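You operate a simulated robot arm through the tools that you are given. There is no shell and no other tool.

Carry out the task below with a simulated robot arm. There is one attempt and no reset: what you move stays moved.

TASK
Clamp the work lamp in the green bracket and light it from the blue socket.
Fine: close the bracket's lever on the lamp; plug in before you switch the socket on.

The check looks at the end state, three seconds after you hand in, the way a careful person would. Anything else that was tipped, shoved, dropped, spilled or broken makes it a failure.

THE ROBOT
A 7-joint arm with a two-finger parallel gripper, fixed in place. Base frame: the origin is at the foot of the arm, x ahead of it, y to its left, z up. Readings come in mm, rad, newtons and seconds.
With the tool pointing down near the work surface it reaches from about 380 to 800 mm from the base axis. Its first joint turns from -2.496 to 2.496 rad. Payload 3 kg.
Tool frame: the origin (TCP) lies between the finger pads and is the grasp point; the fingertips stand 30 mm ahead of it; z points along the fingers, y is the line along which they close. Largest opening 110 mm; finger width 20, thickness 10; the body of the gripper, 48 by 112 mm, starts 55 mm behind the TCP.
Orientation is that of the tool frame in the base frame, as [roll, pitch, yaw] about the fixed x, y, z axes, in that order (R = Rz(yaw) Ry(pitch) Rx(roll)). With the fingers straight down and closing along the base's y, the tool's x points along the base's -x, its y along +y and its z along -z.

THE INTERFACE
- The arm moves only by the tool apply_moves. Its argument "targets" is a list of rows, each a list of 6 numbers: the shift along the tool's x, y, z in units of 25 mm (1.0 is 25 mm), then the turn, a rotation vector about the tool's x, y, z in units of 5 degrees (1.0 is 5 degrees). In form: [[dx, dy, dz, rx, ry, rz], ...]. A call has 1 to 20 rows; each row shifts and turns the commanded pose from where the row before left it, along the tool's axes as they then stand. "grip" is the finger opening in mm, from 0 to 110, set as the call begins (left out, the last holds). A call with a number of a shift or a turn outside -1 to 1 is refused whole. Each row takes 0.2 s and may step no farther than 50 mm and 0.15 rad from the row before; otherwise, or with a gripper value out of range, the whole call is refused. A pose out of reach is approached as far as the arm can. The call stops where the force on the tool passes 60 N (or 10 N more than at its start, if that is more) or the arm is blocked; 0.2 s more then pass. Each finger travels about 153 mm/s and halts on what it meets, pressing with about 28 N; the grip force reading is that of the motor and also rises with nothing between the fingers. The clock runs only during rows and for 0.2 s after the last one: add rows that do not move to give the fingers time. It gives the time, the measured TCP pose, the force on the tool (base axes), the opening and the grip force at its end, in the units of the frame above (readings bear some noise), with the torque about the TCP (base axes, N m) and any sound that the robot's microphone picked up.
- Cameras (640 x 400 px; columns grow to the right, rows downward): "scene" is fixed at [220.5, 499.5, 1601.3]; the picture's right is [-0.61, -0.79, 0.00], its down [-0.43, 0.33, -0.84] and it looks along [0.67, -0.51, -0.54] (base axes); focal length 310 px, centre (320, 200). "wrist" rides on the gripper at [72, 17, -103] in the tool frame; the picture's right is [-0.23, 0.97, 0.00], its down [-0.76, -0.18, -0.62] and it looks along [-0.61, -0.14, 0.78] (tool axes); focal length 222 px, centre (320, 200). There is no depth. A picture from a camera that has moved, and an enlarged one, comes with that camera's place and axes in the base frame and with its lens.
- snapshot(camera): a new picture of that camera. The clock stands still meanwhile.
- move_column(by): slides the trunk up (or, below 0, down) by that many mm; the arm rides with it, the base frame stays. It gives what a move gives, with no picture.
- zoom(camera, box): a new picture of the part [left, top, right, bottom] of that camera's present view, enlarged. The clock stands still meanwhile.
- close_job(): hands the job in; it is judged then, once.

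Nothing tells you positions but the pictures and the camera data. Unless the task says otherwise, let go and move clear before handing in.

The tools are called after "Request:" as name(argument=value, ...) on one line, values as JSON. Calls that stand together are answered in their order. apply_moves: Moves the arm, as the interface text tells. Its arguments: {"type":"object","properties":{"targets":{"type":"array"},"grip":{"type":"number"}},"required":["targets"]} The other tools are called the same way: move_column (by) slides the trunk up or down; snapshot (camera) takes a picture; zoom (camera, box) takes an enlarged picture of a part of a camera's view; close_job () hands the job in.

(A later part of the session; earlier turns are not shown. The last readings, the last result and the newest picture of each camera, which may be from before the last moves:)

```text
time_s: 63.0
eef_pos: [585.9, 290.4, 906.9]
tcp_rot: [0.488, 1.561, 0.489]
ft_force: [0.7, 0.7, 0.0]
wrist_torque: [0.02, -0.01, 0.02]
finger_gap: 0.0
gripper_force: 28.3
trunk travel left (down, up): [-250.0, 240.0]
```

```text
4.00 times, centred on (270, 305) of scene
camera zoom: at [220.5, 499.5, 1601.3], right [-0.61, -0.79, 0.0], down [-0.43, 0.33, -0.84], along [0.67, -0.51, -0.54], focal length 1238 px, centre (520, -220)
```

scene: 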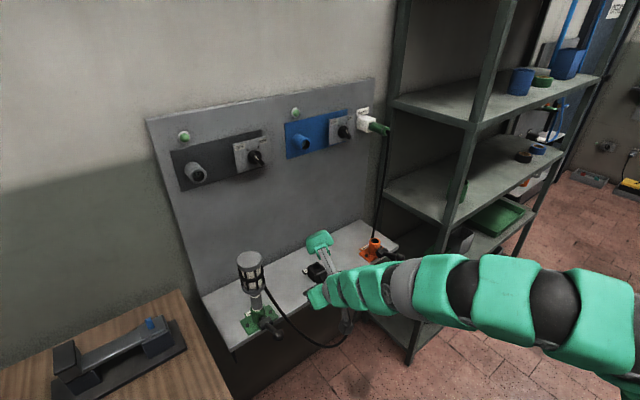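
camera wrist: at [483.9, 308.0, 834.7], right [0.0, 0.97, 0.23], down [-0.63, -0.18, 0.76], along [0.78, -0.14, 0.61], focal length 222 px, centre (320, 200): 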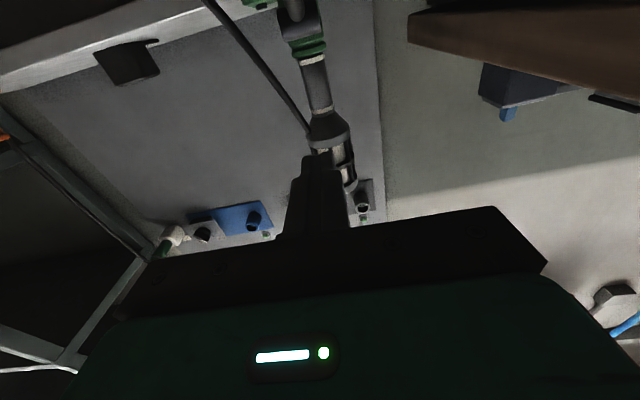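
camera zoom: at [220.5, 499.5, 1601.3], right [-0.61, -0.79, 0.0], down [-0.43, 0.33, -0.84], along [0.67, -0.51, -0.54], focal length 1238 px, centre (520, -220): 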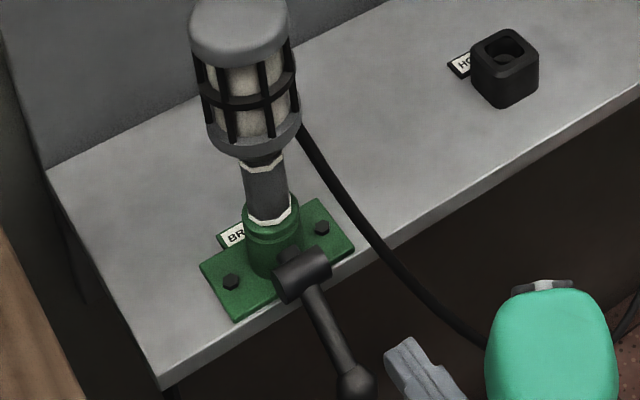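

The lever stays down by itself. I'll compare the lamp's seating with the earlier picture to see whether the clamp shifted it.

Request:
zoom(camera="scene", box=[246, 288, 274, 313])

Request:
zoom(camera="scene", box=[250, 305, 294, 361])

```text
16.00 times, centred on (260, 300) of scene
camera zoom: at [220.5, 499.5, 1601.3], right [-0.61, -0.79, 0.0], down [-0.43, 0.33, -0.84], along [0.67, -0.51, -0.54], focal length 4953 px, centre (1280, -1408)
```

zoom: 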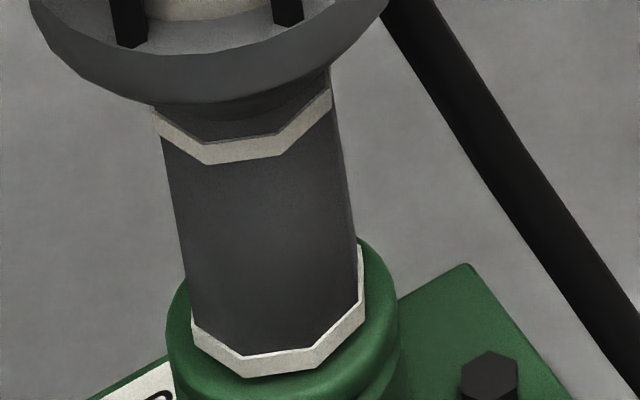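

```text
7.14 times, centred on (272, 333) of scene
camera zoom: at [220.5, 499.5, 1601.3], right [-0.61, -0.79, 0.0], down [-0.43, 0.33, -0.84], along [0.67, -0.51, -0.54], focal length 2211 px, centre (663, -750)
```

zoom: 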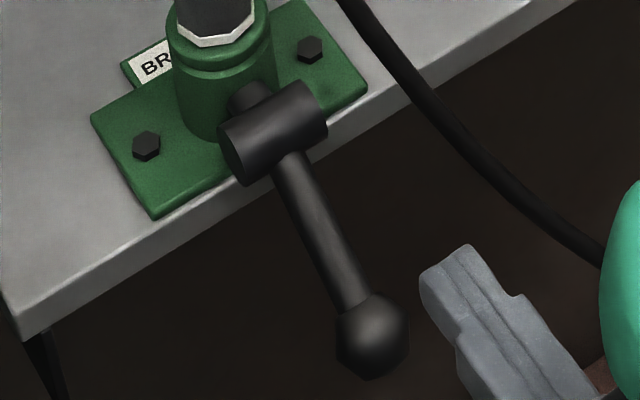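

Lamp seating is unchanged. To be sure that "down" really clamps it, I'll re-grip the lamp head along the same safe path and try a tiny lift; if it is clamped, it will resist.

Request:
apply_moves(targets=[[-0.66, -0.9, 0.14, 0, 0, 0], [-0.66, -0.9, 0.14, 0, 0, 0], [-0.66, -0.9, 0.14, 0, 0, 0], [-0.66, -0.9, 0.14, 0, 0, 0], [0, 0, 0, -1, 0, 0], [0, 0, 0, -1, 0, 0], [0, 0, 0, -1, 0, 0], [0, 0, 0, -1, 0, 0], [0, 0, 0, -1, 0, 0], [0, 0, 0, -1, 0, 0], [0, 0, 0, -1, 0, 0], [0, 0, 0, -1, 0, 0]], grip=110)

Request:
snapshot(camera="scene")

```text
time_s: 65.6
eef_pos: [600.1, 209.9, 990.3]
tcp_rot: [0.31, 1.563, 0.397]
ft_force: [-1.0, -0.1, -0.5]
wrist_torque: [0.0, 0.0, 0.03]
finger_gap: 110.0
gripper_force: 0.1
out of reach, approached as far as the arm can: row 5, 6, 7, 8, 9, 10, 11, 12
trunk travel left (down, up): [-250.0, 240.0]
```

```text
taken
```

scene: 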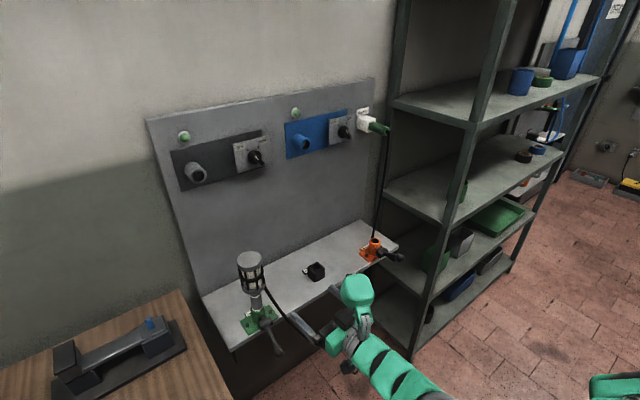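

That rotation was out of reach so close to the body. I'll move the commanded pose forward to where it's reachable, away from the lamp.

Request:
apply_moves(targets=[[0, -0.35, 0.42, 0, 0, 0], [0, -0.35, 0.42, 0, 0, 0], [0, -0.35, 0.42, 0, 0, 0], [0, -0.35, 0.42, 0, 0, 0], [0, -0.35, 0.42, 0, 0, 0], [0, -0.35, 0.42, 0, 0, 0], [0, 0, 0, 0, 0, 0], [0, 0, 0, 0, 0, 0], [0, 0, 0, 0, 0, 0]])

Request:
snapshot(camera="scene")

```text
time_s: 67.6
eef_pos: [667.2, 163.1, 989.8]
tcp_rot: [0.334, 1.562, 0.417]
ft_force: [0.8, 0.6, -0.4]
wrist_torque: [-0.01, -0.01, 0.0]
finger_gap: 109.9
gripper_force: 0.1
trunk travel left (down, up): [-250.0, 240.0]
```

```text
taken
```

scene: 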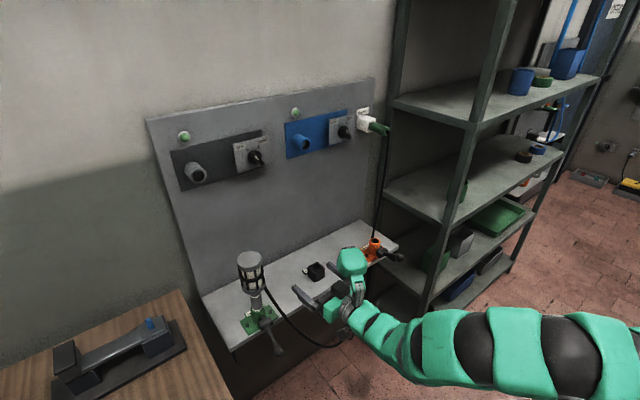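

Request:
apply_moves(targets=[[0, 0, 0, -1, 0, 0], [0, 0, 0, -1, 0, 0], [0, 0, 0, -1, 0, 0], [0, 0, 0, -1, 0, 0], [0, 0, 0, -1, 0, 0], [0, 0, 0, -1, 0, 0], [0, 0, 0, -1, 0, 0], [0, 0, 0, 0, 0, 0]])

Request:
snapshot(camera="scene")

```text
time_s: 69.4
eef_pos: [668.2, 164.3, 990.2]
tcp_rot: [-0.249, 1.565, 0.448]
ft_force: [0.5, -0.3, -1.0]
wrist_torque: [0.04, -0.01, 0.01]
finger_gap: 110.2
gripper_force: 0.0
trunk travel left (down, up): [-250.0, 240.0]
```

```text
taken
```

scene: 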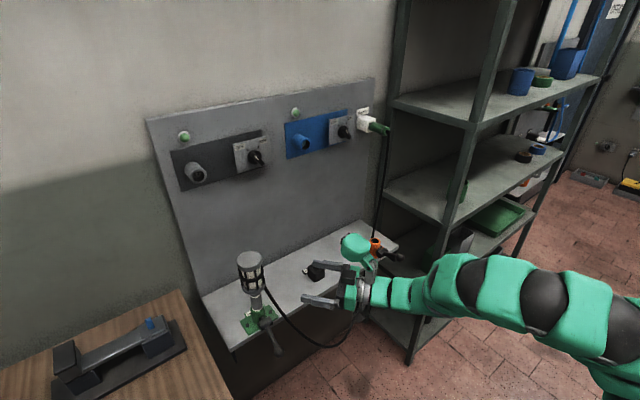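

Request:
apply_moves(targets=[[0.36, 0.378, 0, 0, 0, 0], [0.36, 0.378, 0, 0, 0, 0], [0, 0, 0.8, 0, 0, 0], [0, 0, 0.8, 0, 0, 0], [0, 0, 0.8, 0, 0, 0], [0, 0, 0.8, 0, 0, 0], [0, 0, 0, 0, 0, 0]])

Request:
snapshot(camera="wrist")

Request:
zoom(camera="scene", box=[215, 225, 335, 345])

```text
time_s: 71.0
eef_pos: [717.9, 230.3, 974.3]
tcp_rot: [-0.262, 1.563, 0.436]
ft_force: [0.4, 0.4, -0.9]
wrist_torque: [-0.02, 0.01, -0.02]
finger_gap: 110.2
gripper_force: 0.1
trunk travel left (down, up): [-250.0, 240.0]
```

```text
taken
camera wrist: at [627.8, 176.3, 901.8], right [-0.63, 0.75, 0.23], down [-0.37, -0.54, 0.76], along [0.69, 0.39, 0.61], focal length 222 px, centre (320, 200)
```

wrist: 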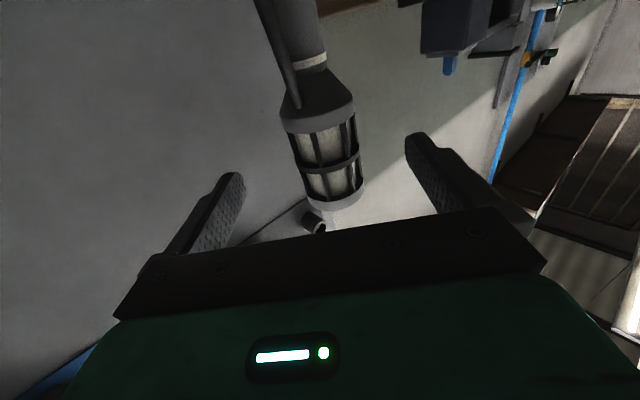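

```text
3.33 times, centred on (275, 285) of scene
camera zoom: at [220.5, 499.5, 1601.3], right [-0.61, -0.79, 0.0], down [-0.43, 0.33, -0.84], along [0.67, -0.51, -0.54], focal length 1032 px, centre (470, -83)
```

zoom: 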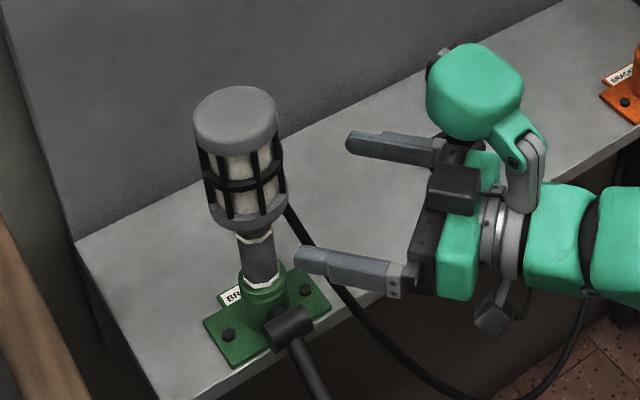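

Request:
apply_moves(targets=[[0.08, 0, 0.9, 0, 0, 0], [0, 0, 0.9, 0, 0, 0], [0, 0, 0.9, 0, 0, 0], [0, 0, 0.85, 0, 0, 0], [0, 0, 0, 0, 0, 0]])

Request:
apply_moves(targets=[[0, 0, 0, 0, 0, 0], [0, 0, 0, 0, 0, 0], [0, 0, 0, 0, 0, 0]], grip=20)

Request:
zoom(camera="scene", box=[246, 288, 274, 313])

```text
time_s: 72.2
eef_pos: [785.6, 287.6, 970.5]
tcp_rot: [-0.248, 1.565, 0.446]
ft_force: [0.5, -0.5, -0.9]
wrist_torque: [-0.02, -0.03, 0.0]
finger_gap: 109.8
gripper_force: 0.1
trunk travel left (down, up): [-250.0, 240.0]
```

```text
time_s: 73.0
eef_pos: [785.5, 287.4, 970.0]
tcp_rot: [-0.252, 1.564, 0.444]
ft_force: [0.1, 1.4, 0.1]
wrist_torque: [0.17, 0.04, 0.07]
finger_gap: 58.8
gripper_force: 27.9
trunk travel left (down, up): [-250.0, 240.0]
```

```text
16.00 times, centred on (260, 300) of scene
camera zoom: at [220.5, 499.5, 1601.3], right [-0.61, -0.79, 0.0], down [-0.43, 0.33, -0.84], along [0.67, -0.51, -0.54], focal length 4953 px, centre (1280, -1408)
```

zoom: 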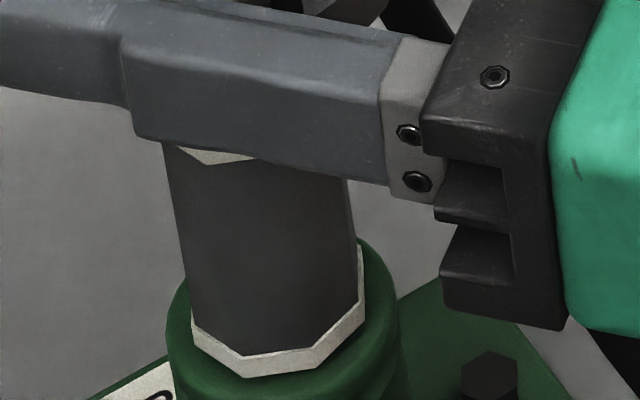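

Gripped with no side load. Now a small 2.5 mm lift to test the clamp.

Request:
apply_moves(targets=[[-0.1, 0, 0, 0, 0, 0], [0, 0, 0, 0, 0, 0]])

Request:
zoom(camera="scene", box=[246, 288, 274, 313])

```text
time_s: 73.6
eef_pos: [786.1, 287.1, 971.5]
tcp_rot: [-0.663, 1.568, 0.034]
ft_force: [-7.9, -1.1, -13.6]
wrist_torque: [0.38, -0.02, 0.24]
finger_gap: 58.8
gripper_force: 27.9
trunk travel left (down, up): [-250.0, 240.0]
```

```text
16.00 times, centred on (260, 300) of scene
camera zoom: at [220.5, 499.5, 1601.3], right [-0.61, -0.79, 0.0], down [-0.43, 0.33, -0.84], along [0.67, -0.51, -0.54], focal length 4953 px, centre (1280, -1408)
```

zoom: 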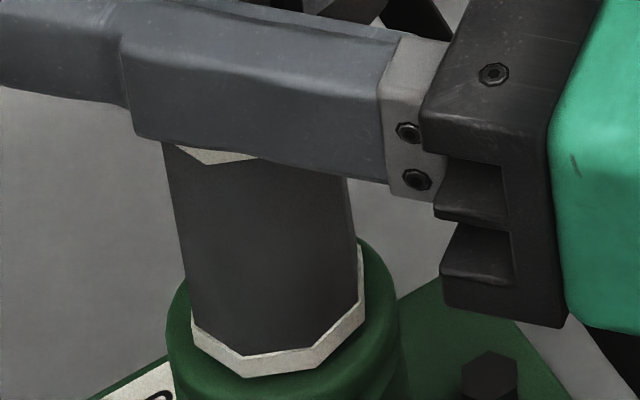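

The lamp resists about 14 N of lift without moving, well above its 4 N weight, so the bracket has clamped it. I'll relieve the load, release and retreat along the same path.

Request:
apply_moves(targets=[[0.1, 0, 0, 0, 0, 0], [0, 0, 0, 0, 0, 0]])

Request:
apply_moves(targets=[[0, 0, 0, 0, 0, 0], [0, 0, 0, 0, 0, 0], [0, 0, -0.5, 0, 0, 0], [0, 0, -0.7, 0, 0, 0], [0, 0, -0.9, 0, 0, 0], [0, 0, -0.9, 0, 0, 0], [0, 0, -0.9, 0, 0, 0], [0, 0, -0.9, 0, 0, 0], [0, 0, -0.9, 0, 0, 0]], grip=110)

Request:
zoom(camera="scene", box=[215, 225, 335, 345])

Request:
zoom(camera="scene", box=[325, 100, 400, 150])

```text
time_s: 74.2
eef_pos: [785.4, 287.7, 970.6]
tcp_rot: [-0.45, 1.566, 0.247]
ft_force: [-14.6, 1.6, -11.4]
wrist_torque: [0.02, 0.53, 0.38]
finger_gap: 58.6
gripper_force: 28.1
trunk travel left (down, up): [-250.0, 240.0]
```

```text
time_s: 76.2
eef_pos: [677.1, 195.5, 970.2]
tcp_rot: [-0.331, 1.563, 0.366]
ft_force: [-0.4, 0.5, -0.2]
wrist_torque: [0.05, 0.01, -0.03]
finger_gap: 110.0
gripper_force: 0.1
trunk travel left (down, up): [-250.0, 240.0]
```

```text
3.33 times, centred on (275, 285) of scene
camera zoom: at [220.5, 499.5, 1601.3], right [-0.61, -0.79, 0.0], down [-0.43, 0.33, -0.84], along [0.67, -0.51, -0.54], focal length 1032 px, centre (470, -83)
```

zoom: 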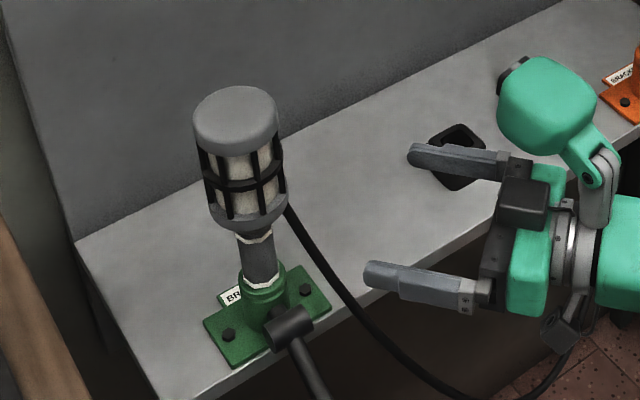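

```text
8.00 times, centred on (362, 125) of scene
camera zoom: at [220.5, 499.5, 1601.3], right [-0.61, -0.79, 0.0], down [-0.43, 0.33, -0.84], along [0.67, -0.51, -0.54], focal length 2476 px, centre (-20, 800)
```

zoom: 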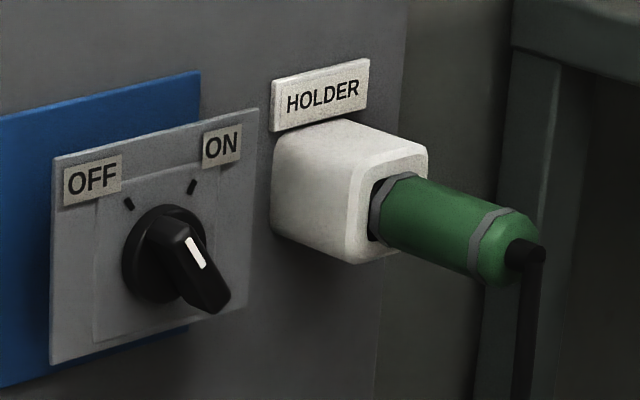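

The lamp is clamped and undisturbed. For the plug and socket work I'll back off, raise the trunk 200 mm and look at the plug with the wrist camera.

Request:
apply_moves(targets=[[0, 0, -0.5, 0, 0, 0], [-0.4, 0, 0, 0, 0, 0], [-0.4, 0, 0, 0, 0, 0]])

Request:
move_column(by=200)

Request:
snapshot(camera="scene")

Request:
snapshot(camera="wrist")

```text
time_s: 77.0
eef_pos: [665.0, 185.7, 989.7]
tcp_rot: [-0.294, 1.566, 0.4]
ft_force: [-0.2, -0.5, -0.3]
wrist_torque: [-0.02, -0.03, 0.0]
finger_gap: 109.7
gripper_force: 0.1
trunk travel left (down, up): [-250.0, 240.0]
```

```text
time_s: 79.1
eef_pos: [666.4, 186.9, 1189.9]
tcp_rot: [-0.274, 1.564, 0.419]
ft_force: [1.1, 0.5, -0.2]
wrist_torque: [-0.01, 0.0, 0.0]
finger_gap: 110.0
gripper_force: 0.1
trunk travel left (down, up): [-450.0, 40.0]
```

```text
taken
```

scene: 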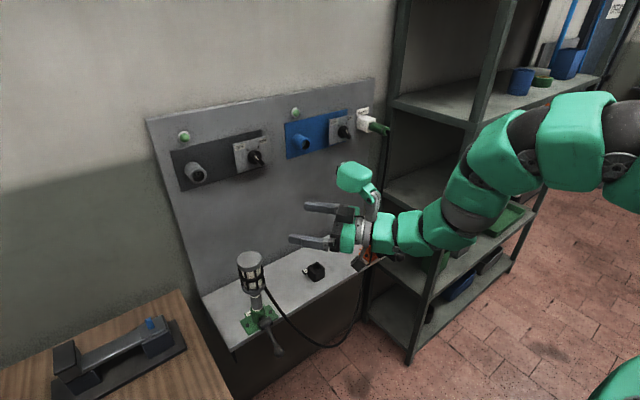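

```text
taken
camera wrist: at [576.3, 133.2, 1117.9], right [-0.63, 0.75, 0.23], down [-0.37, -0.54, 0.76], along [0.69, 0.39, 0.61], focal length 222 px, centre (320, 200)
```

wrist: 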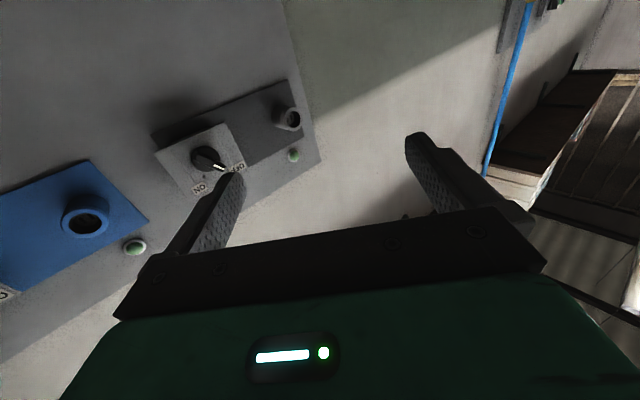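

I'll rotate to yaw 0 and slide across in front of the plug holder, well clear of the panel.

Request:
apply_moves(targets=[[0, 0, 0, 1, 0, 0], [0, 0, 0, 1, 0, 0], [0, 0, 0, 1, 0, 0], [0, 0, 0, 1, 0, 0], [0, 0, 0, 1, 0, 0], [0, 0, 0, 1, 0, 0], [0, 0, 0, 1, 0, 0], [0, 0, 0, 1, 0, 0]])

Request:
apply_moves(targets=[[-0.09, -0.95, 0.05, 0, 0, 0], [-0.09, -0.95, 0.05, 0, 0, 0], [-0.09, -0.95, 0.05, 0, 0, 0], [-0.09, -0.95, 0.05, 0, 0, 0], [-0.09, -0.95, 0.05, 0, 0, 0], [-0.09, -0.95, 0.05, 0, 0, 0], [-0.09, -0.95, 0.05, 0, 0, 0], [-0.09, -0.95, 0.05, 0, 0, 0], [-0.09, -0.95, 0.05, 0, 0, 0], [-0.09, -0.95, 0.05, 0, 0, 0], [-0.09, -0.95, 0.05, 0, 0, 0], [-0.09, -0.95, 0.05, 0, 0, 0], [-0.09, -0.95, 0.05, 0, 0, 0], [-0.09, -0.95, 0.05, 0, 0, 0], [-0.09, -0.95, 0.05, 0, 0, 0], [-0.09, -0.95, 0.05, 0, 0, 0], [-0.09, -0.95, 0.05, 0, 0, 0], [-0.09, -0.95, 0.05, 0, 0, 0], [-0.09, -0.95, 0.05, 0, 0, 0], [-0.09, -0.95, 0.05, 0, 0, 0]])

Request:
snapshot(camera="wrist")

Request:
snapshot(camera="scene")

```text
time_s: 80.9
eef_pos: [663.8, 185.2, 1189.2]
tcp_rot: [0.469, 1.566, 0.466]
ft_force: [0.5, -0.5, 0.2]
wrist_torque: [0.0, -0.02, 0.0]
finger_gap: 109.9
gripper_force: 0.0
trunk travel left (down, up): [-450.0, 40.0]
```

```text
time_s: 85.1
eef_pos: [687.6, -290.7, 1233.0]
tcp_rot: [0.371, 1.564, 0.366]
ft_force: [-0.2, 0.2, 0.1]
wrist_torque: [-0.01, 0.01, -0.01]
finger_gap: 110.1
gripper_force: 0.1
trunk travel left (down, up): [-450.0, 40.0]
```

```text
taken
camera wrist: at [584.5, -273.8, 1160.7], right [0.0, 0.97, 0.23], down [-0.63, -0.18, 0.76], along [0.78, -0.15, 0.61], focal length 222 px, centre (320, 200)
```

wrist: 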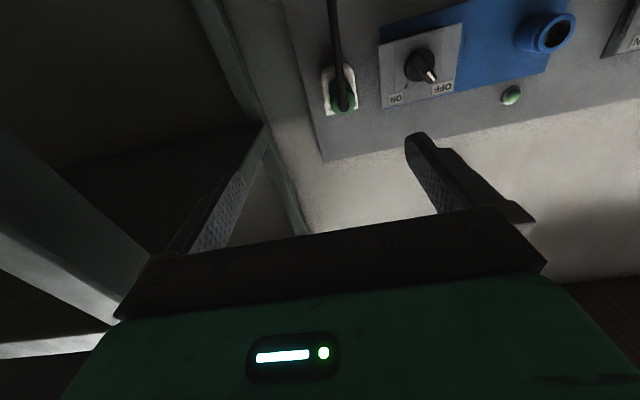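

```text
taken
```

scene: 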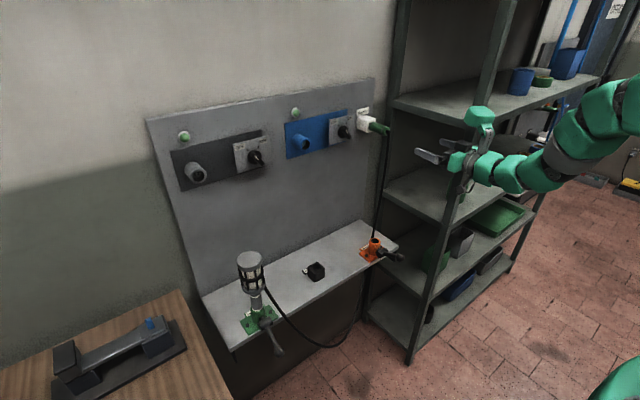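

Request:
zoom(camera="wrist", box=[300, 40, 480, 130])

Request:
zoom(camera="wrist", box=[315, 60, 370, 120])

Request:
zoom(camera="wrist", box=[500, 0, 600, 65])

```text
3.56 times, centred on (390, 85) of wrist
camera zoom: at [584.5, -273.8, 1160.7], right [0.0, 0.97, 0.23], down [-0.63, -0.18, 0.76], along [0.78, -0.15, 0.61], focal length 790 px, centre (71, 609)
```

zoom: 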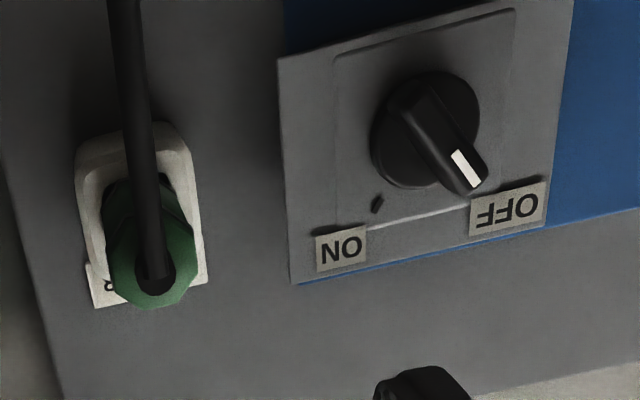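

```text
6.67 times, centred on (342, 90) of wrist
camera zoom: at [584.5, -273.8, 1160.7], right [0.0, 0.97, 0.23], down [-0.63, -0.18, 0.76], along [0.78, -0.15, 0.61], focal length 1481 px, centre (170, 933)
```

zoom: 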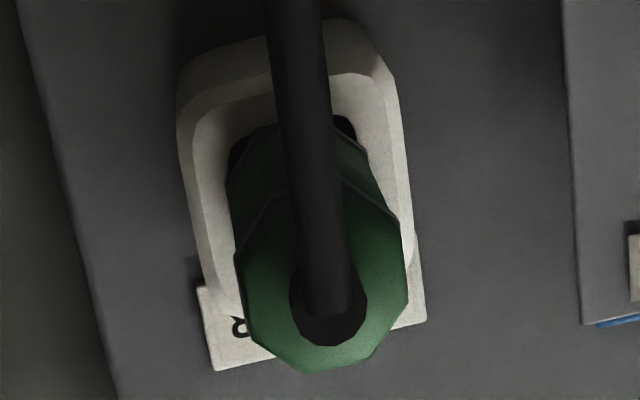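

```text
6.15 times, centred on (550, 32) of wrist
camera zoom: at [584.5, -273.8, 1160.7], right [0.0, 0.97, 0.23], down [-0.63, -0.18, 0.76], along [0.78, -0.15, 0.61], focal length 1367 px, centre (-1095, 1231)
```

zoom: 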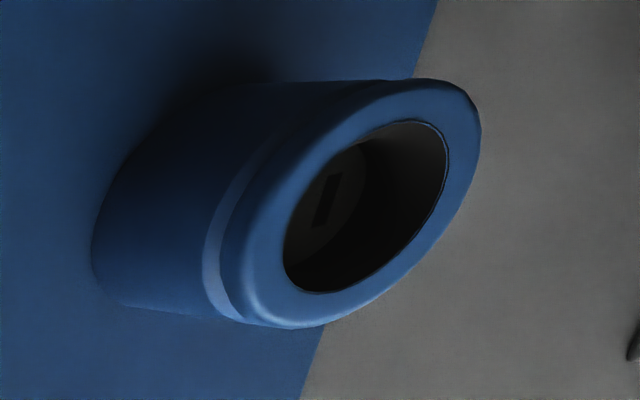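

The plug handle's end is near (861, −266, 1242) and points straight out from the wall, with the cord hanging down. The switch pointer is on OFF, and the blue socket has two slots inside. I'll approach the plug with the fingers partly open.

Request:
apply_moves(targets=[[-0.072, 0.198, 0.9, 0, 0, 0], [-0.072, 0.198, 0.9, 0, 0, 0], [-0.072, 0.198, 0.9, 0, 0, 0], [-0.072, 0.198, 0.9, 0, 0, 0], [-0.072, 0.198, 0.9, 0, 0, 0]], grip=70)

Request:
snapshot(camera="wrist")

Request:
zoom(camera="scene", box=[325, 90, 425, 170])

```text
time_s: 86.3
eef_pos: [800.1, -265.7, 1241.4]
tcp_rot: [0.751, 1.566, 0.746]
ft_force: [-0.1, -0.4, 0.1]
wrist_torque: [-0.02, 0.04, -0.01]
finger_gap: 70.2
gripper_force: 0.0
trunk travel left (down, up): [-450.0, 40.0]
```

```text
taken
camera wrist: at [698.1, -247.7, 1169.8], right [0.0, 0.97, 0.23], down [-0.63, -0.18, 0.76], along [0.78, -0.15, 0.61], focal length 222 px, centre (320, 200)
```

wrist: 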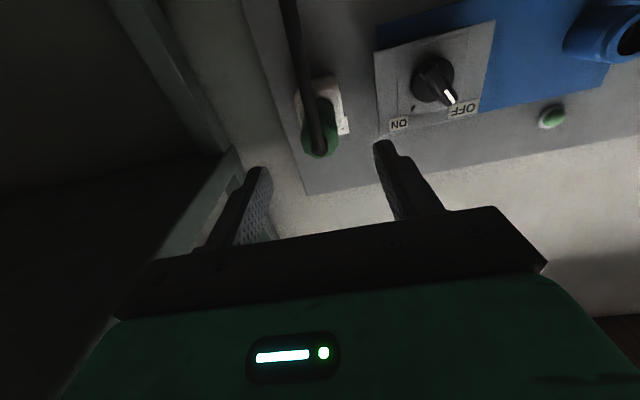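

```text
5.00 times, centred on (375, 130) of scene
camera zoom: at [220.5, 499.5, 1601.3], right [-0.61, -0.79, 0.0], down [-0.43, 0.33, -0.84], along [0.67, -0.51, -0.54], focal length 1548 px, centre (45, 550)
```

zoom: 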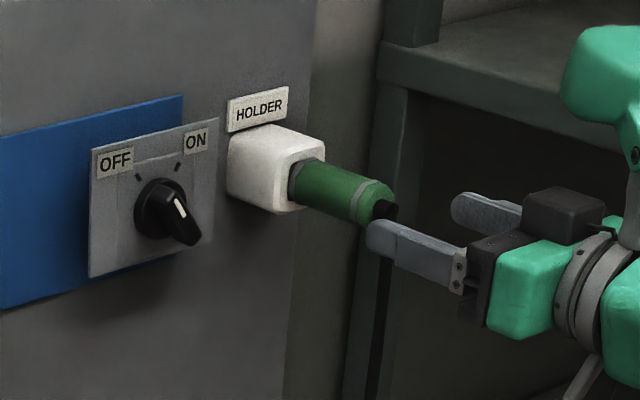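

Request:
zoom(camera="wrist", box=[280, 70, 380, 170])

```text
4.00 times, centred on (330, 120) of wrist
camera zoom: at [698.1, -247.7, 1169.8], right [0.0, 0.97, 0.23], down [-0.63, -0.18, 0.76], along [0.78, -0.15, 0.61], focal length 888 px, centre (280, 520)
```

zoom: 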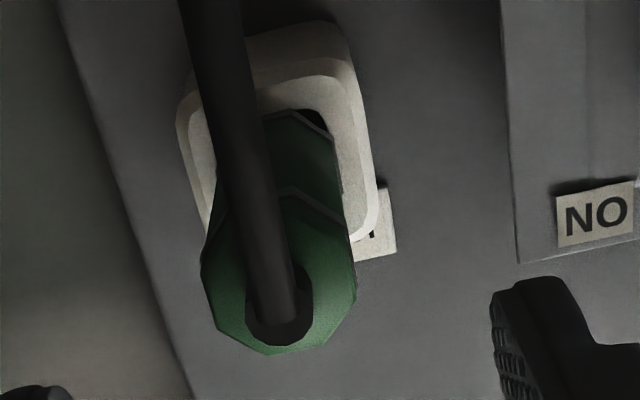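

The plug axis is at y≈−266, z≈1243, and the fingers are lined up. I'll advance about 88 mm so they straddle the handle.

Request:
apply_moves(targets=[[-0.06, -0.02, 0.7, 0, 0, 0], [0, 0, 0.7, 0, 0, 0], [0, 0, 0.7, 0, 0, 0], [0, 0, 0.7, 0, 0, 0], [0, 0, 0.7, 0, 0, 0], [0, 0, 0, 0, 0, 0]])

Request:
snapshot(camera="wrist")

Request:
zoom(camera="scene", box=[325, 90, 425, 170])

```text
time_s: 87.7
eef_pos: [886.7, -265.7, 1245.9]
tcp_rot: [0.421, 1.563, 0.42]
ft_force: [0.7, -0.5, 0.2]
wrist_torque: [-0.01, 0.01, -0.04]
finger_gap: 70.0
gripper_force: 0.0
trunk travel left (down, up): [-450.0, 40.0]
```

```text
taken
camera wrist: at [785.9, -248.7, 1173.3], right [0.0, 0.97, 0.23], down [-0.63, -0.18, 0.76], along [0.78, -0.15, 0.61], focal length 222 px, centre (320, 200)
```

wrist: 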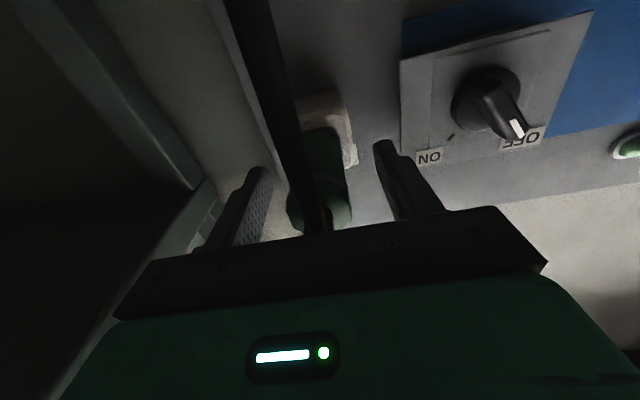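

```text
5.00 times, centred on (375, 130) of scene
camera zoom: at [220.5, 499.5, 1601.3], right [-0.61, -0.79, 0.0], down [-0.43, 0.33, -0.84], along [0.67, -0.51, -0.54], focal length 1548 px, centre (45, 550)
```

zoom: 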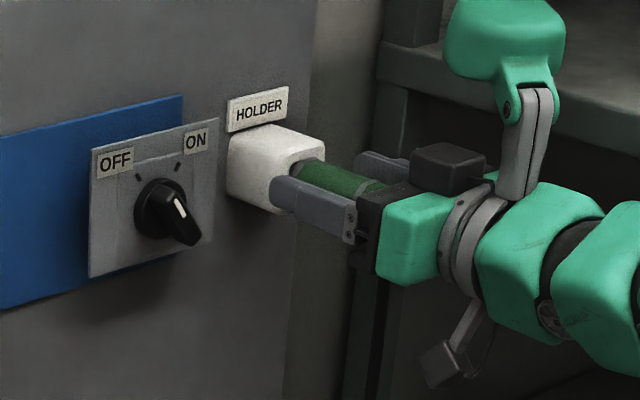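

The fingers straddle the handle. I'll lower 2.5 mm to centre on it, level the tool slightly, and close.

Request:
apply_moves(targets=[[0.1, 0, 0, 0, 0.09, 0], [0, 0, 0, 0, 0, 0]])

Request:
apply_moves(targets=[[0, 0, 0, 0, 0, 0], [0, 0, 0, 0, 0, 0], [0, 0, 0, 0, 0, 0]], grip=10)

Request:
zoom(camera="wrist", box=[240, 80, 440, 240])

```text
time_s: 88.3
eef_pos: [888.5, -266.9, 1243.6]
tcp_rot: [2.286, 1.568, 2.282]
ft_force: [-0.1, 0.2, 0.5]
wrist_torque: [-0.02, 0.0, 0.03]
finger_gap: 70.0
gripper_force: 0.1
trunk travel left (down, up): [-450.0, 40.0]
```

```text
time_s: 89.1
eef_pos: [888.1, -266.0, 1241.5]
tcp_rot: [2.274, 1.567, 2.274]
ft_force: [-0.2, 0.9, -0.4]
wrist_torque: [0.0, 0.01, -0.01]
finger_gap: 29.5
gripper_force: 28.4
trunk travel left (down, up): [-450.0, 40.0]
```

```text
2.50 times, centred on (340, 160) of wrist
camera zoom: at [785.1, -248.6, 1171.0], right [0.0, 0.97, 0.23], down [-0.62, -0.18, 0.76], along [0.78, -0.15, 0.6], focal length 555 px, centre (270, 300)
```

zoom: 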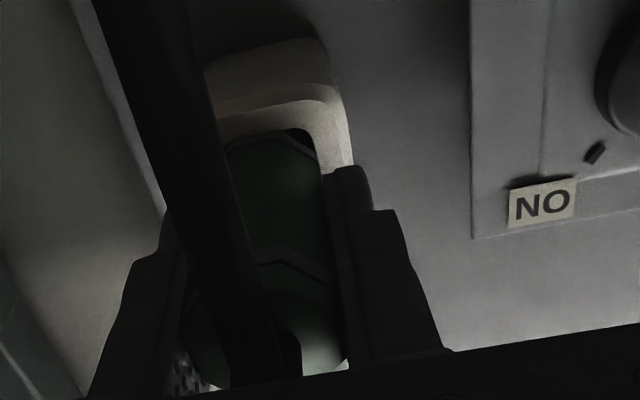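

The handle is gripped at 29.5 mm with no side load. I'm pulling the plug straight out of the holder.

Request:
apply_moves(targets=[[0, 0, -0.2, 0, 0, 0], [0, 0, -0.2, 0, 0, 0], [0, 0, -0.2, 0, 0, 0], [0, 0, 0, 0, 0, 0]])

Request:
zoom(camera="scene", box=[325, 90, 425, 170])

```text
time_s: 90.1
eef_pos: [872.6, -268.2, 1241.5]
tcp_rot: [2.369, 1.567, 2.366]
ft_force: [-0.3, 0.3, 0.4]
wrist_torque: [-0.05, 0.02, 0.02]
finger_gap: 29.0
gripper_force: 28.5
trunk travel left (down, up): [-450.0, 40.0]
```

```text
5.00 times, centred on (375, 130) of scene
camera zoom: at [220.5, 499.5, 1601.3], right [-0.61, -0.79, 0.0], down [-0.43, 0.33, -0.84], along [0.67, -0.51, -0.54], focal length 1548 px, centre (45, 550)
```

zoom: 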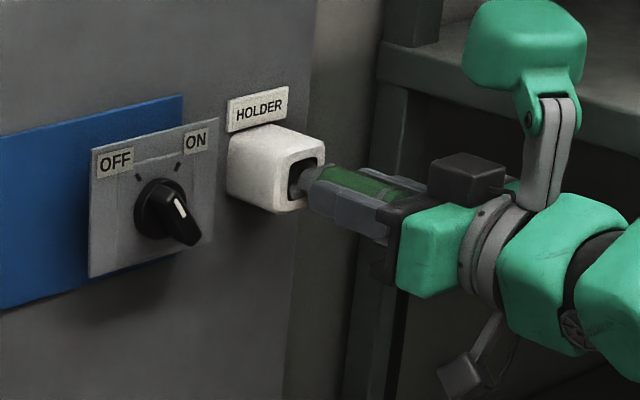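

The plug is sliding out freely. I'll pull another 65 mm to clear it fully.

Request:
apply_moves(targets=[[0, 0, -0.5, 0, 0, 0], [0, 0, -0.5, 0, 0, 0], [0, 0, -0.5, 0, 0, 0], [0, 0, -0.6, 0, 0, 0], [0, 0, -0.6, 0, 0, 0], [0, 0, 0, 0, 0, 0]])

Request:
zoom(camera="scene", box=[340, 100, 420, 160])

Request:
zoom(camera="wrist", box=[240, 40, 440, 240])

Request:
zoom(camera="scene", box=[275, 100, 345, 165])

```text
time_s: 91.5
eef_pos: [805.3, -265.2, 1241.7]
tcp_rot: [2.26, 1.567, 2.257]
ft_force: [0.0, -0.5, 0.3]
wrist_torque: [0.0, 0.03, 0.0]
finger_gap: 29.2
gripper_force: 28.0
trunk travel left (down, up): [-450.0, 40.0]
```

```text
6.67 times, centred on (380, 130) of scene
camera zoom: at [220.5, 499.5, 1601.3], right [-0.61, -0.79, 0.0], down [-0.43, 0.33, -0.84], along [0.67, -0.51, -0.54], focal length 2064 px, centre (-80, 667)
```

zoom: 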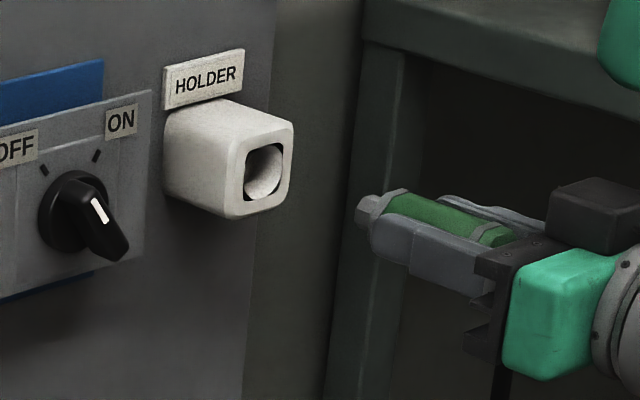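

```text
2.00 times, centred on (340, 140) of wrist
camera zoom: at [702.3, -248.4, 1170.5], right [0.0, 0.97, 0.23], down [-0.62, -0.18, 0.76], along [0.78, -0.15, 0.6], focal length 444 px, centre (280, 320)
```

zoom: 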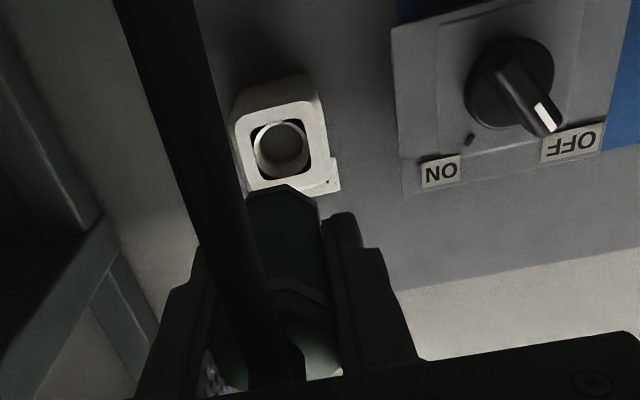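

```text
6.15 times, centred on (310, 132) of scene
camera zoom: at [220.5, 499.5, 1601.3], right [-0.61, -0.79, 0.0], down [-0.43, 0.33, -0.84], along [0.67, -0.51, -0.54], focal length 1905 px, centre (382, 615)
```

zoom: 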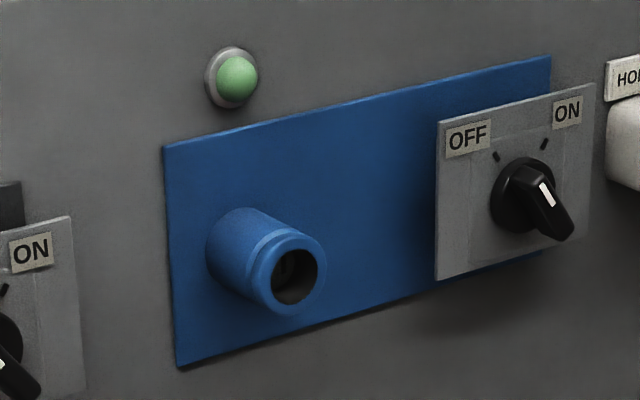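

Request:
zoom(camera="scene", box=[378, 118, 408, 140])

Request:
zoom(camera="scene", box=[296, 132, 312, 152])

```text
16.00 times, centred on (393, 129) of scene
camera zoom: at [220.5, 499.5, 1601.3], right [-0.61, -0.79, 0.0], down [-0.43, 0.33, -0.84], along [0.67, -0.51, -0.54], focal length 4953 px, centre (-848, 1336)
```

zoom: 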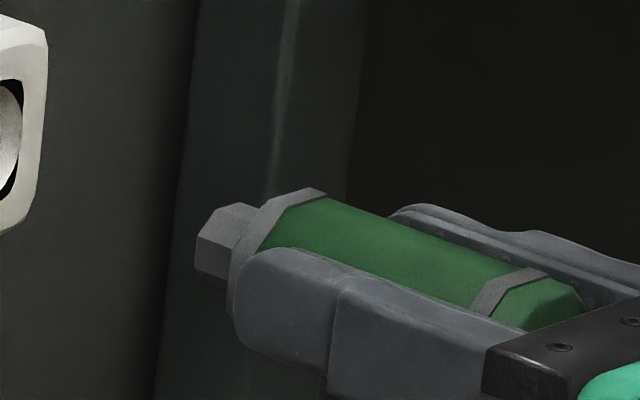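

```text
16.00 times, centred on (304, 142) of scene
camera zoom: at [220.5, 499.5, 1601.3], right [-0.61, -0.79, 0.0], down [-0.43, 0.33, -0.84], along [0.67, -0.51, -0.54], focal length 4953 px, centre (576, 1128)
```

zoom: 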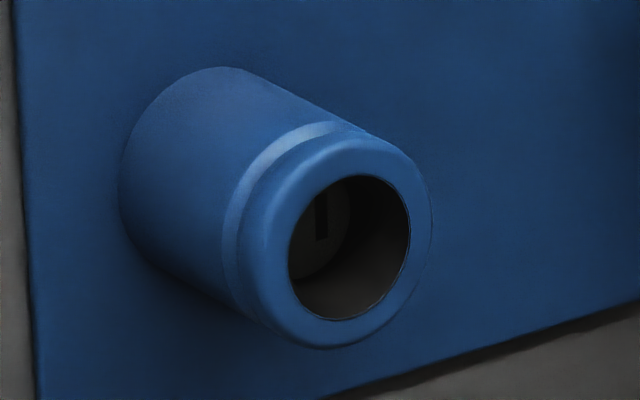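

The plug has the same nose-and-shoulder shape as the lamp's spigot, and the blue socket's bore centre is near (932, 10, 1241). I'll carry the plug across in front of the panel, well clear of the switch.

Request:
apply_moves(targets=[[0, 0.5, -0.2, 0, 0, 0], [0, 0.8, 0, 0, 0, 0], [0, 0.8, 0, 0, 0, 0], [0, 0.8, 0, 0, 0, 0], [0, 0.8, 0, 0, 0, 0], [0, 0.8, 0, 0, 0, 0], [0, 0.8, 0, 0, 0, 0], [0, 0.8, 0, 0, 0, 0], [0, 0.8, 0, 0, 0, 0], [0, 0.8, 0, 0, 0, 0], [0, 0.8, 0, 0, 0, 0], [0, 0.8, 0, 0, 0, 0], [0, 0.8, 0, 0, 0, 0], [0, 0.8, 0, 0, 0, 0], [0, 0.1, 0, 0, 0, 0], [0, 0, 0, 0, 0, 0]])

Request:
snapshot(camera="scene")

Request:
snapshot(camera="wrist")

```text
time_s: 94.9
eef_pos: [802.5, 9.6, 1242.7]
tcp_rot: [2.222, 1.568, 2.219]
ft_force: [-0.3, -0.1, 0.9]
wrist_torque: [0.02, 0.05, 0.02]
finger_gap: 29.1
gripper_force: 27.6
trunk travel left (down, up): [-450.0, 40.0]
```

```text
taken
```

scene: 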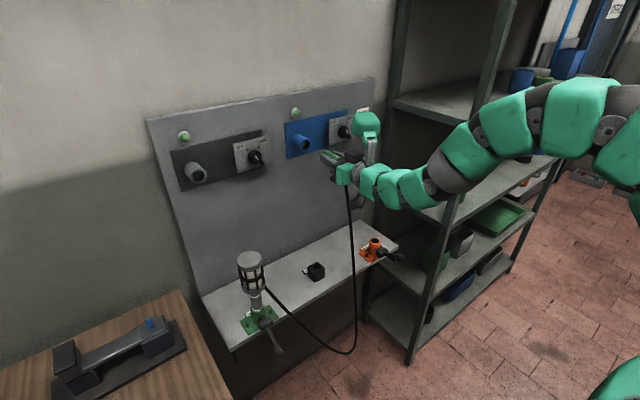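

```text
taken
camera wrist: at [699.4, 26.5, 1171.5], right [0.0, 0.97, 0.23], down [-0.62, -0.18, 0.76], along [0.78, -0.15, 0.6], focal length 222 px, centre (320, 200)
```

wrist: 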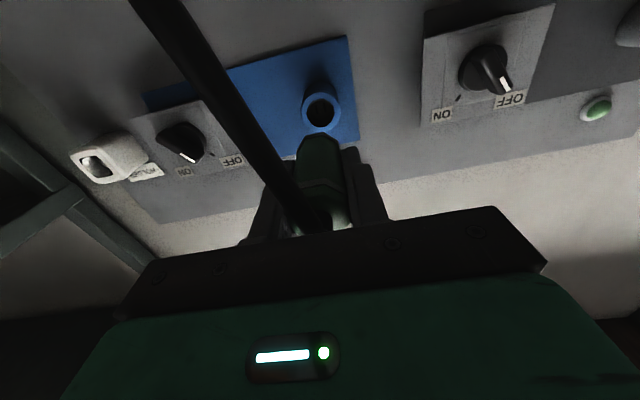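

Request:
zoom(camera="wrist", box=[270, 70, 370, 170])

Request:
zoom(camera="scene", box=[285, 125, 365, 185])

```text
4.00 times, centred on (320, 120) of wrist
camera zoom: at [699.4, 26.5, 1171.5], right [0.0, 0.97, 0.23], down [-0.62, -0.18, 0.76], along [0.78, -0.15, 0.6], focal length 888 px, centre (320, 520)
```

zoom: 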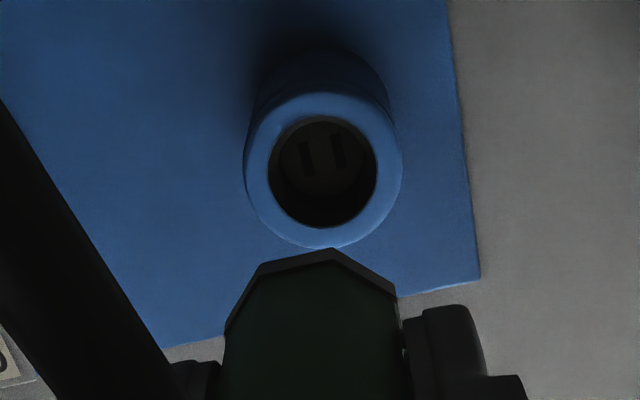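

```text
6.67 times, centred on (325, 155) of scene
camera zoom: at [220.5, 499.5, 1601.3], right [-0.61, -0.79, 0.0], down [-0.43, 0.33, -0.84], along [0.67, -0.51, -0.54], focal length 2064 px, centre (287, 500)
```

zoom: 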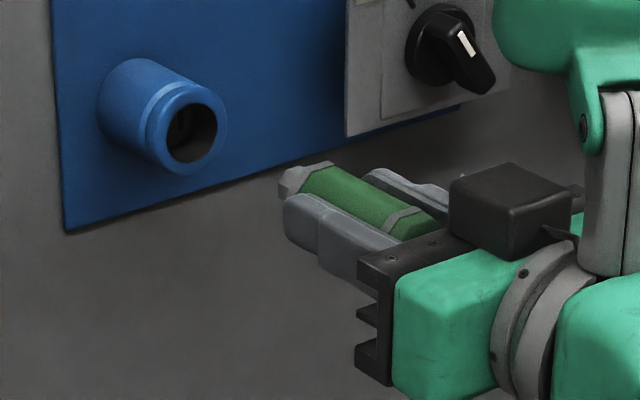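

The pictures put the bore about 3 mm lower and 1 mm to the left of the plug's line. I'll correct that and advance to just in front of the socket.

Request:
apply_moves(targets=[[0.1, 0.04, 0, 0, 0, 0], [0, 0, 0.6, 0, 0, 0], [0, 0, 0.6, 0, 0, 0], [0, 0, 0.6, 0, 0, 0], [0, 0, 0, 0, 0, 0]])

Request:
zoom(camera="scene", box=[290, 125, 330, 155])

Request:
zoom(camera="wrist", box=[270, 70, 370, 170])

```text
time_s: 96.1
eef_pos: [847.3, 9.7, 1240.2]
tcp_rot: [2.343, 1.567, 2.338]
ft_force: [1.3, 0.2, 0.5]
wrist_torque: [-0.01, 0.03, 0.0]
finger_gap: 28.9
gripper_force: 28.1
trunk travel left (down, up): [-450.0, 40.0]
```

```text
13.33 times, centred on (310, 140) of scene
camera zoom: at [220.5, 499.5, 1601.3], right [-0.61, -0.79, 0.0], down [-0.43, 0.33, -0.84], along [0.67, -0.51, -0.54], focal length 4128 px, centre (453, 1000)
```

zoom: 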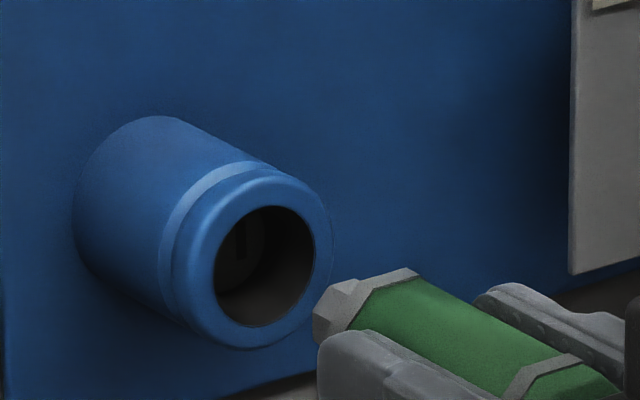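

```text
4.00 times, centred on (320, 120) of wrist
camera zoom: at [743.4, 26.9, 1168.8], right [0.0, 0.97, 0.23], down [-0.62, -0.18, 0.76], along [0.78, -0.15, 0.6], focal length 888 px, centre (320, 520)
```

zoom: 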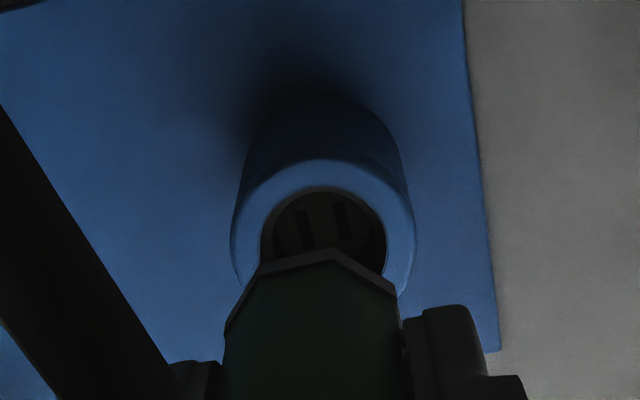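

Wrist and scene views both put the plug within about 1–2 mm of the bore axis, with roughly 30 mm to go to the rim. I'll advance 36 mm so the nose enters.

Request:
apply_moves(targets=[[0, 0, 0.5, 0, 0, 0], [0, 0, 0.5, 0, 0, 0], [0, 0, 0.24, 0, 0, 0], [0, 0, 0.2, 0, 0, 0], [0, 0, 0, 0, 0, 0]])

Request:
zoom(camera="scene", box=[290, 125, 330, 155])

```text
time_s: 97.3
eef_pos: [882.8, 11.2, 1240.5]
tcp_rot: [2.312, 1.566, 2.308]
ft_force: [-0.1, -0.1, -0.3]
wrist_torque: [0.0, 0.02, 0.02]
finger_gap: 29.0
gripper_force: 28.3
trunk travel left (down, up): [-450.0, 40.0]
```

```text
13.33 times, centred on (310, 140) of scene
camera zoom: at [220.5, 499.5, 1601.3], right [-0.61, -0.79, 0.0], down [-0.43, 0.33, -0.84], along [0.67, -0.51, -0.54], focal length 4128 px, centre (453, 1000)
```

zoom: 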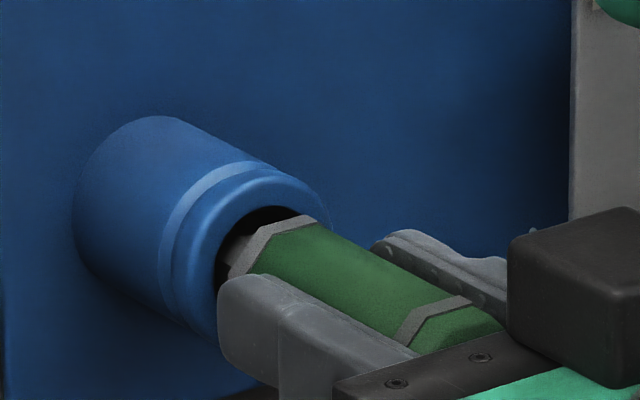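

The nose is inside the bore with no contact. I'll continue in small steps until the shoulder seats.

Request:
apply_moves(targets=[[0, 0, 0.16, 0, 0, 0], [0, 0, 0.16, 0, 0, 0], [0, 0, 0, 0, 0, 0]])

Request:
zoom(camera="scene", box=[290, 125, 330, 155])

```text
time_s: 98.1
eef_pos: [888.1, 9.8, 1240.0]
tcp_rot: [2.572, 1.566, 2.568]
ft_force: [-19.3, 0.5, -5.4]
wrist_torque: [0.0, 0.16, 0.03]
finger_gap: 29.7
gripper_force: 28.1
trunk travel left (down, up): [-450.0, 40.0]
```

```text
13.33 times, centred on (310, 140) of scene
camera zoom: at [220.5, 499.5, 1601.3], right [-0.61, -0.79, 0.0], down [-0.43, 0.33, -0.84], along [0.67, -0.51, -0.54], focal length 4128 px, centre (453, 1000)
```

zoom: 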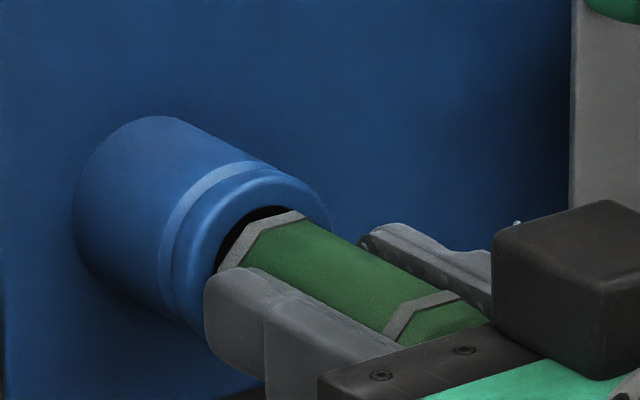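

Request:
zoom(camera="scene", box=[300, 134, 320, 152])

Request:
zoom(camera="wrist", box=[260, 90, 380, 200])

```text
16.00 times, centred on (310, 143) of scene
camera zoom: at [220.5, 499.5, 1601.3], right [-0.61, -0.79, 0.0], down [-0.43, 0.33, -0.84], along [0.67, -0.51, -0.54], focal length 4953 px, centre (480, 1112)
```

zoom: 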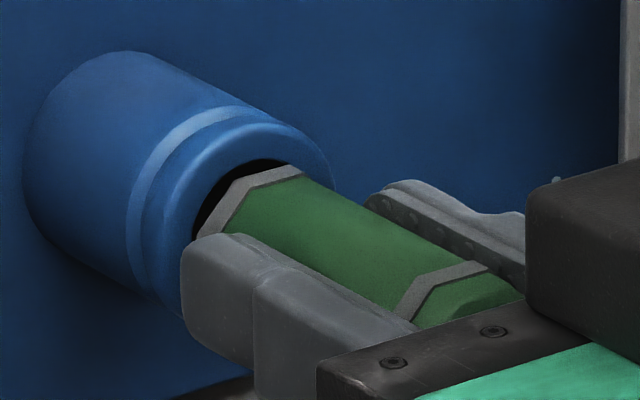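

```text
3.64 times, centred on (320, 145) of wrist
camera zoom: at [784.9, 27.2, 1169.2], right [0.0, 0.97, 0.23], down [-0.62, -0.18, 0.76], along [0.78, -0.15, 0.6], focal length 808 px, centre (320, 400)
```

zoom: 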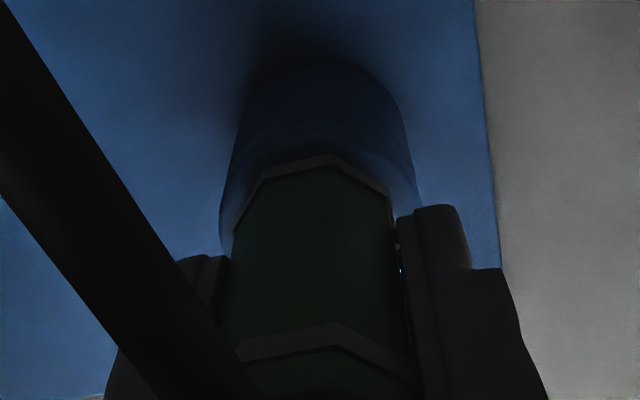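

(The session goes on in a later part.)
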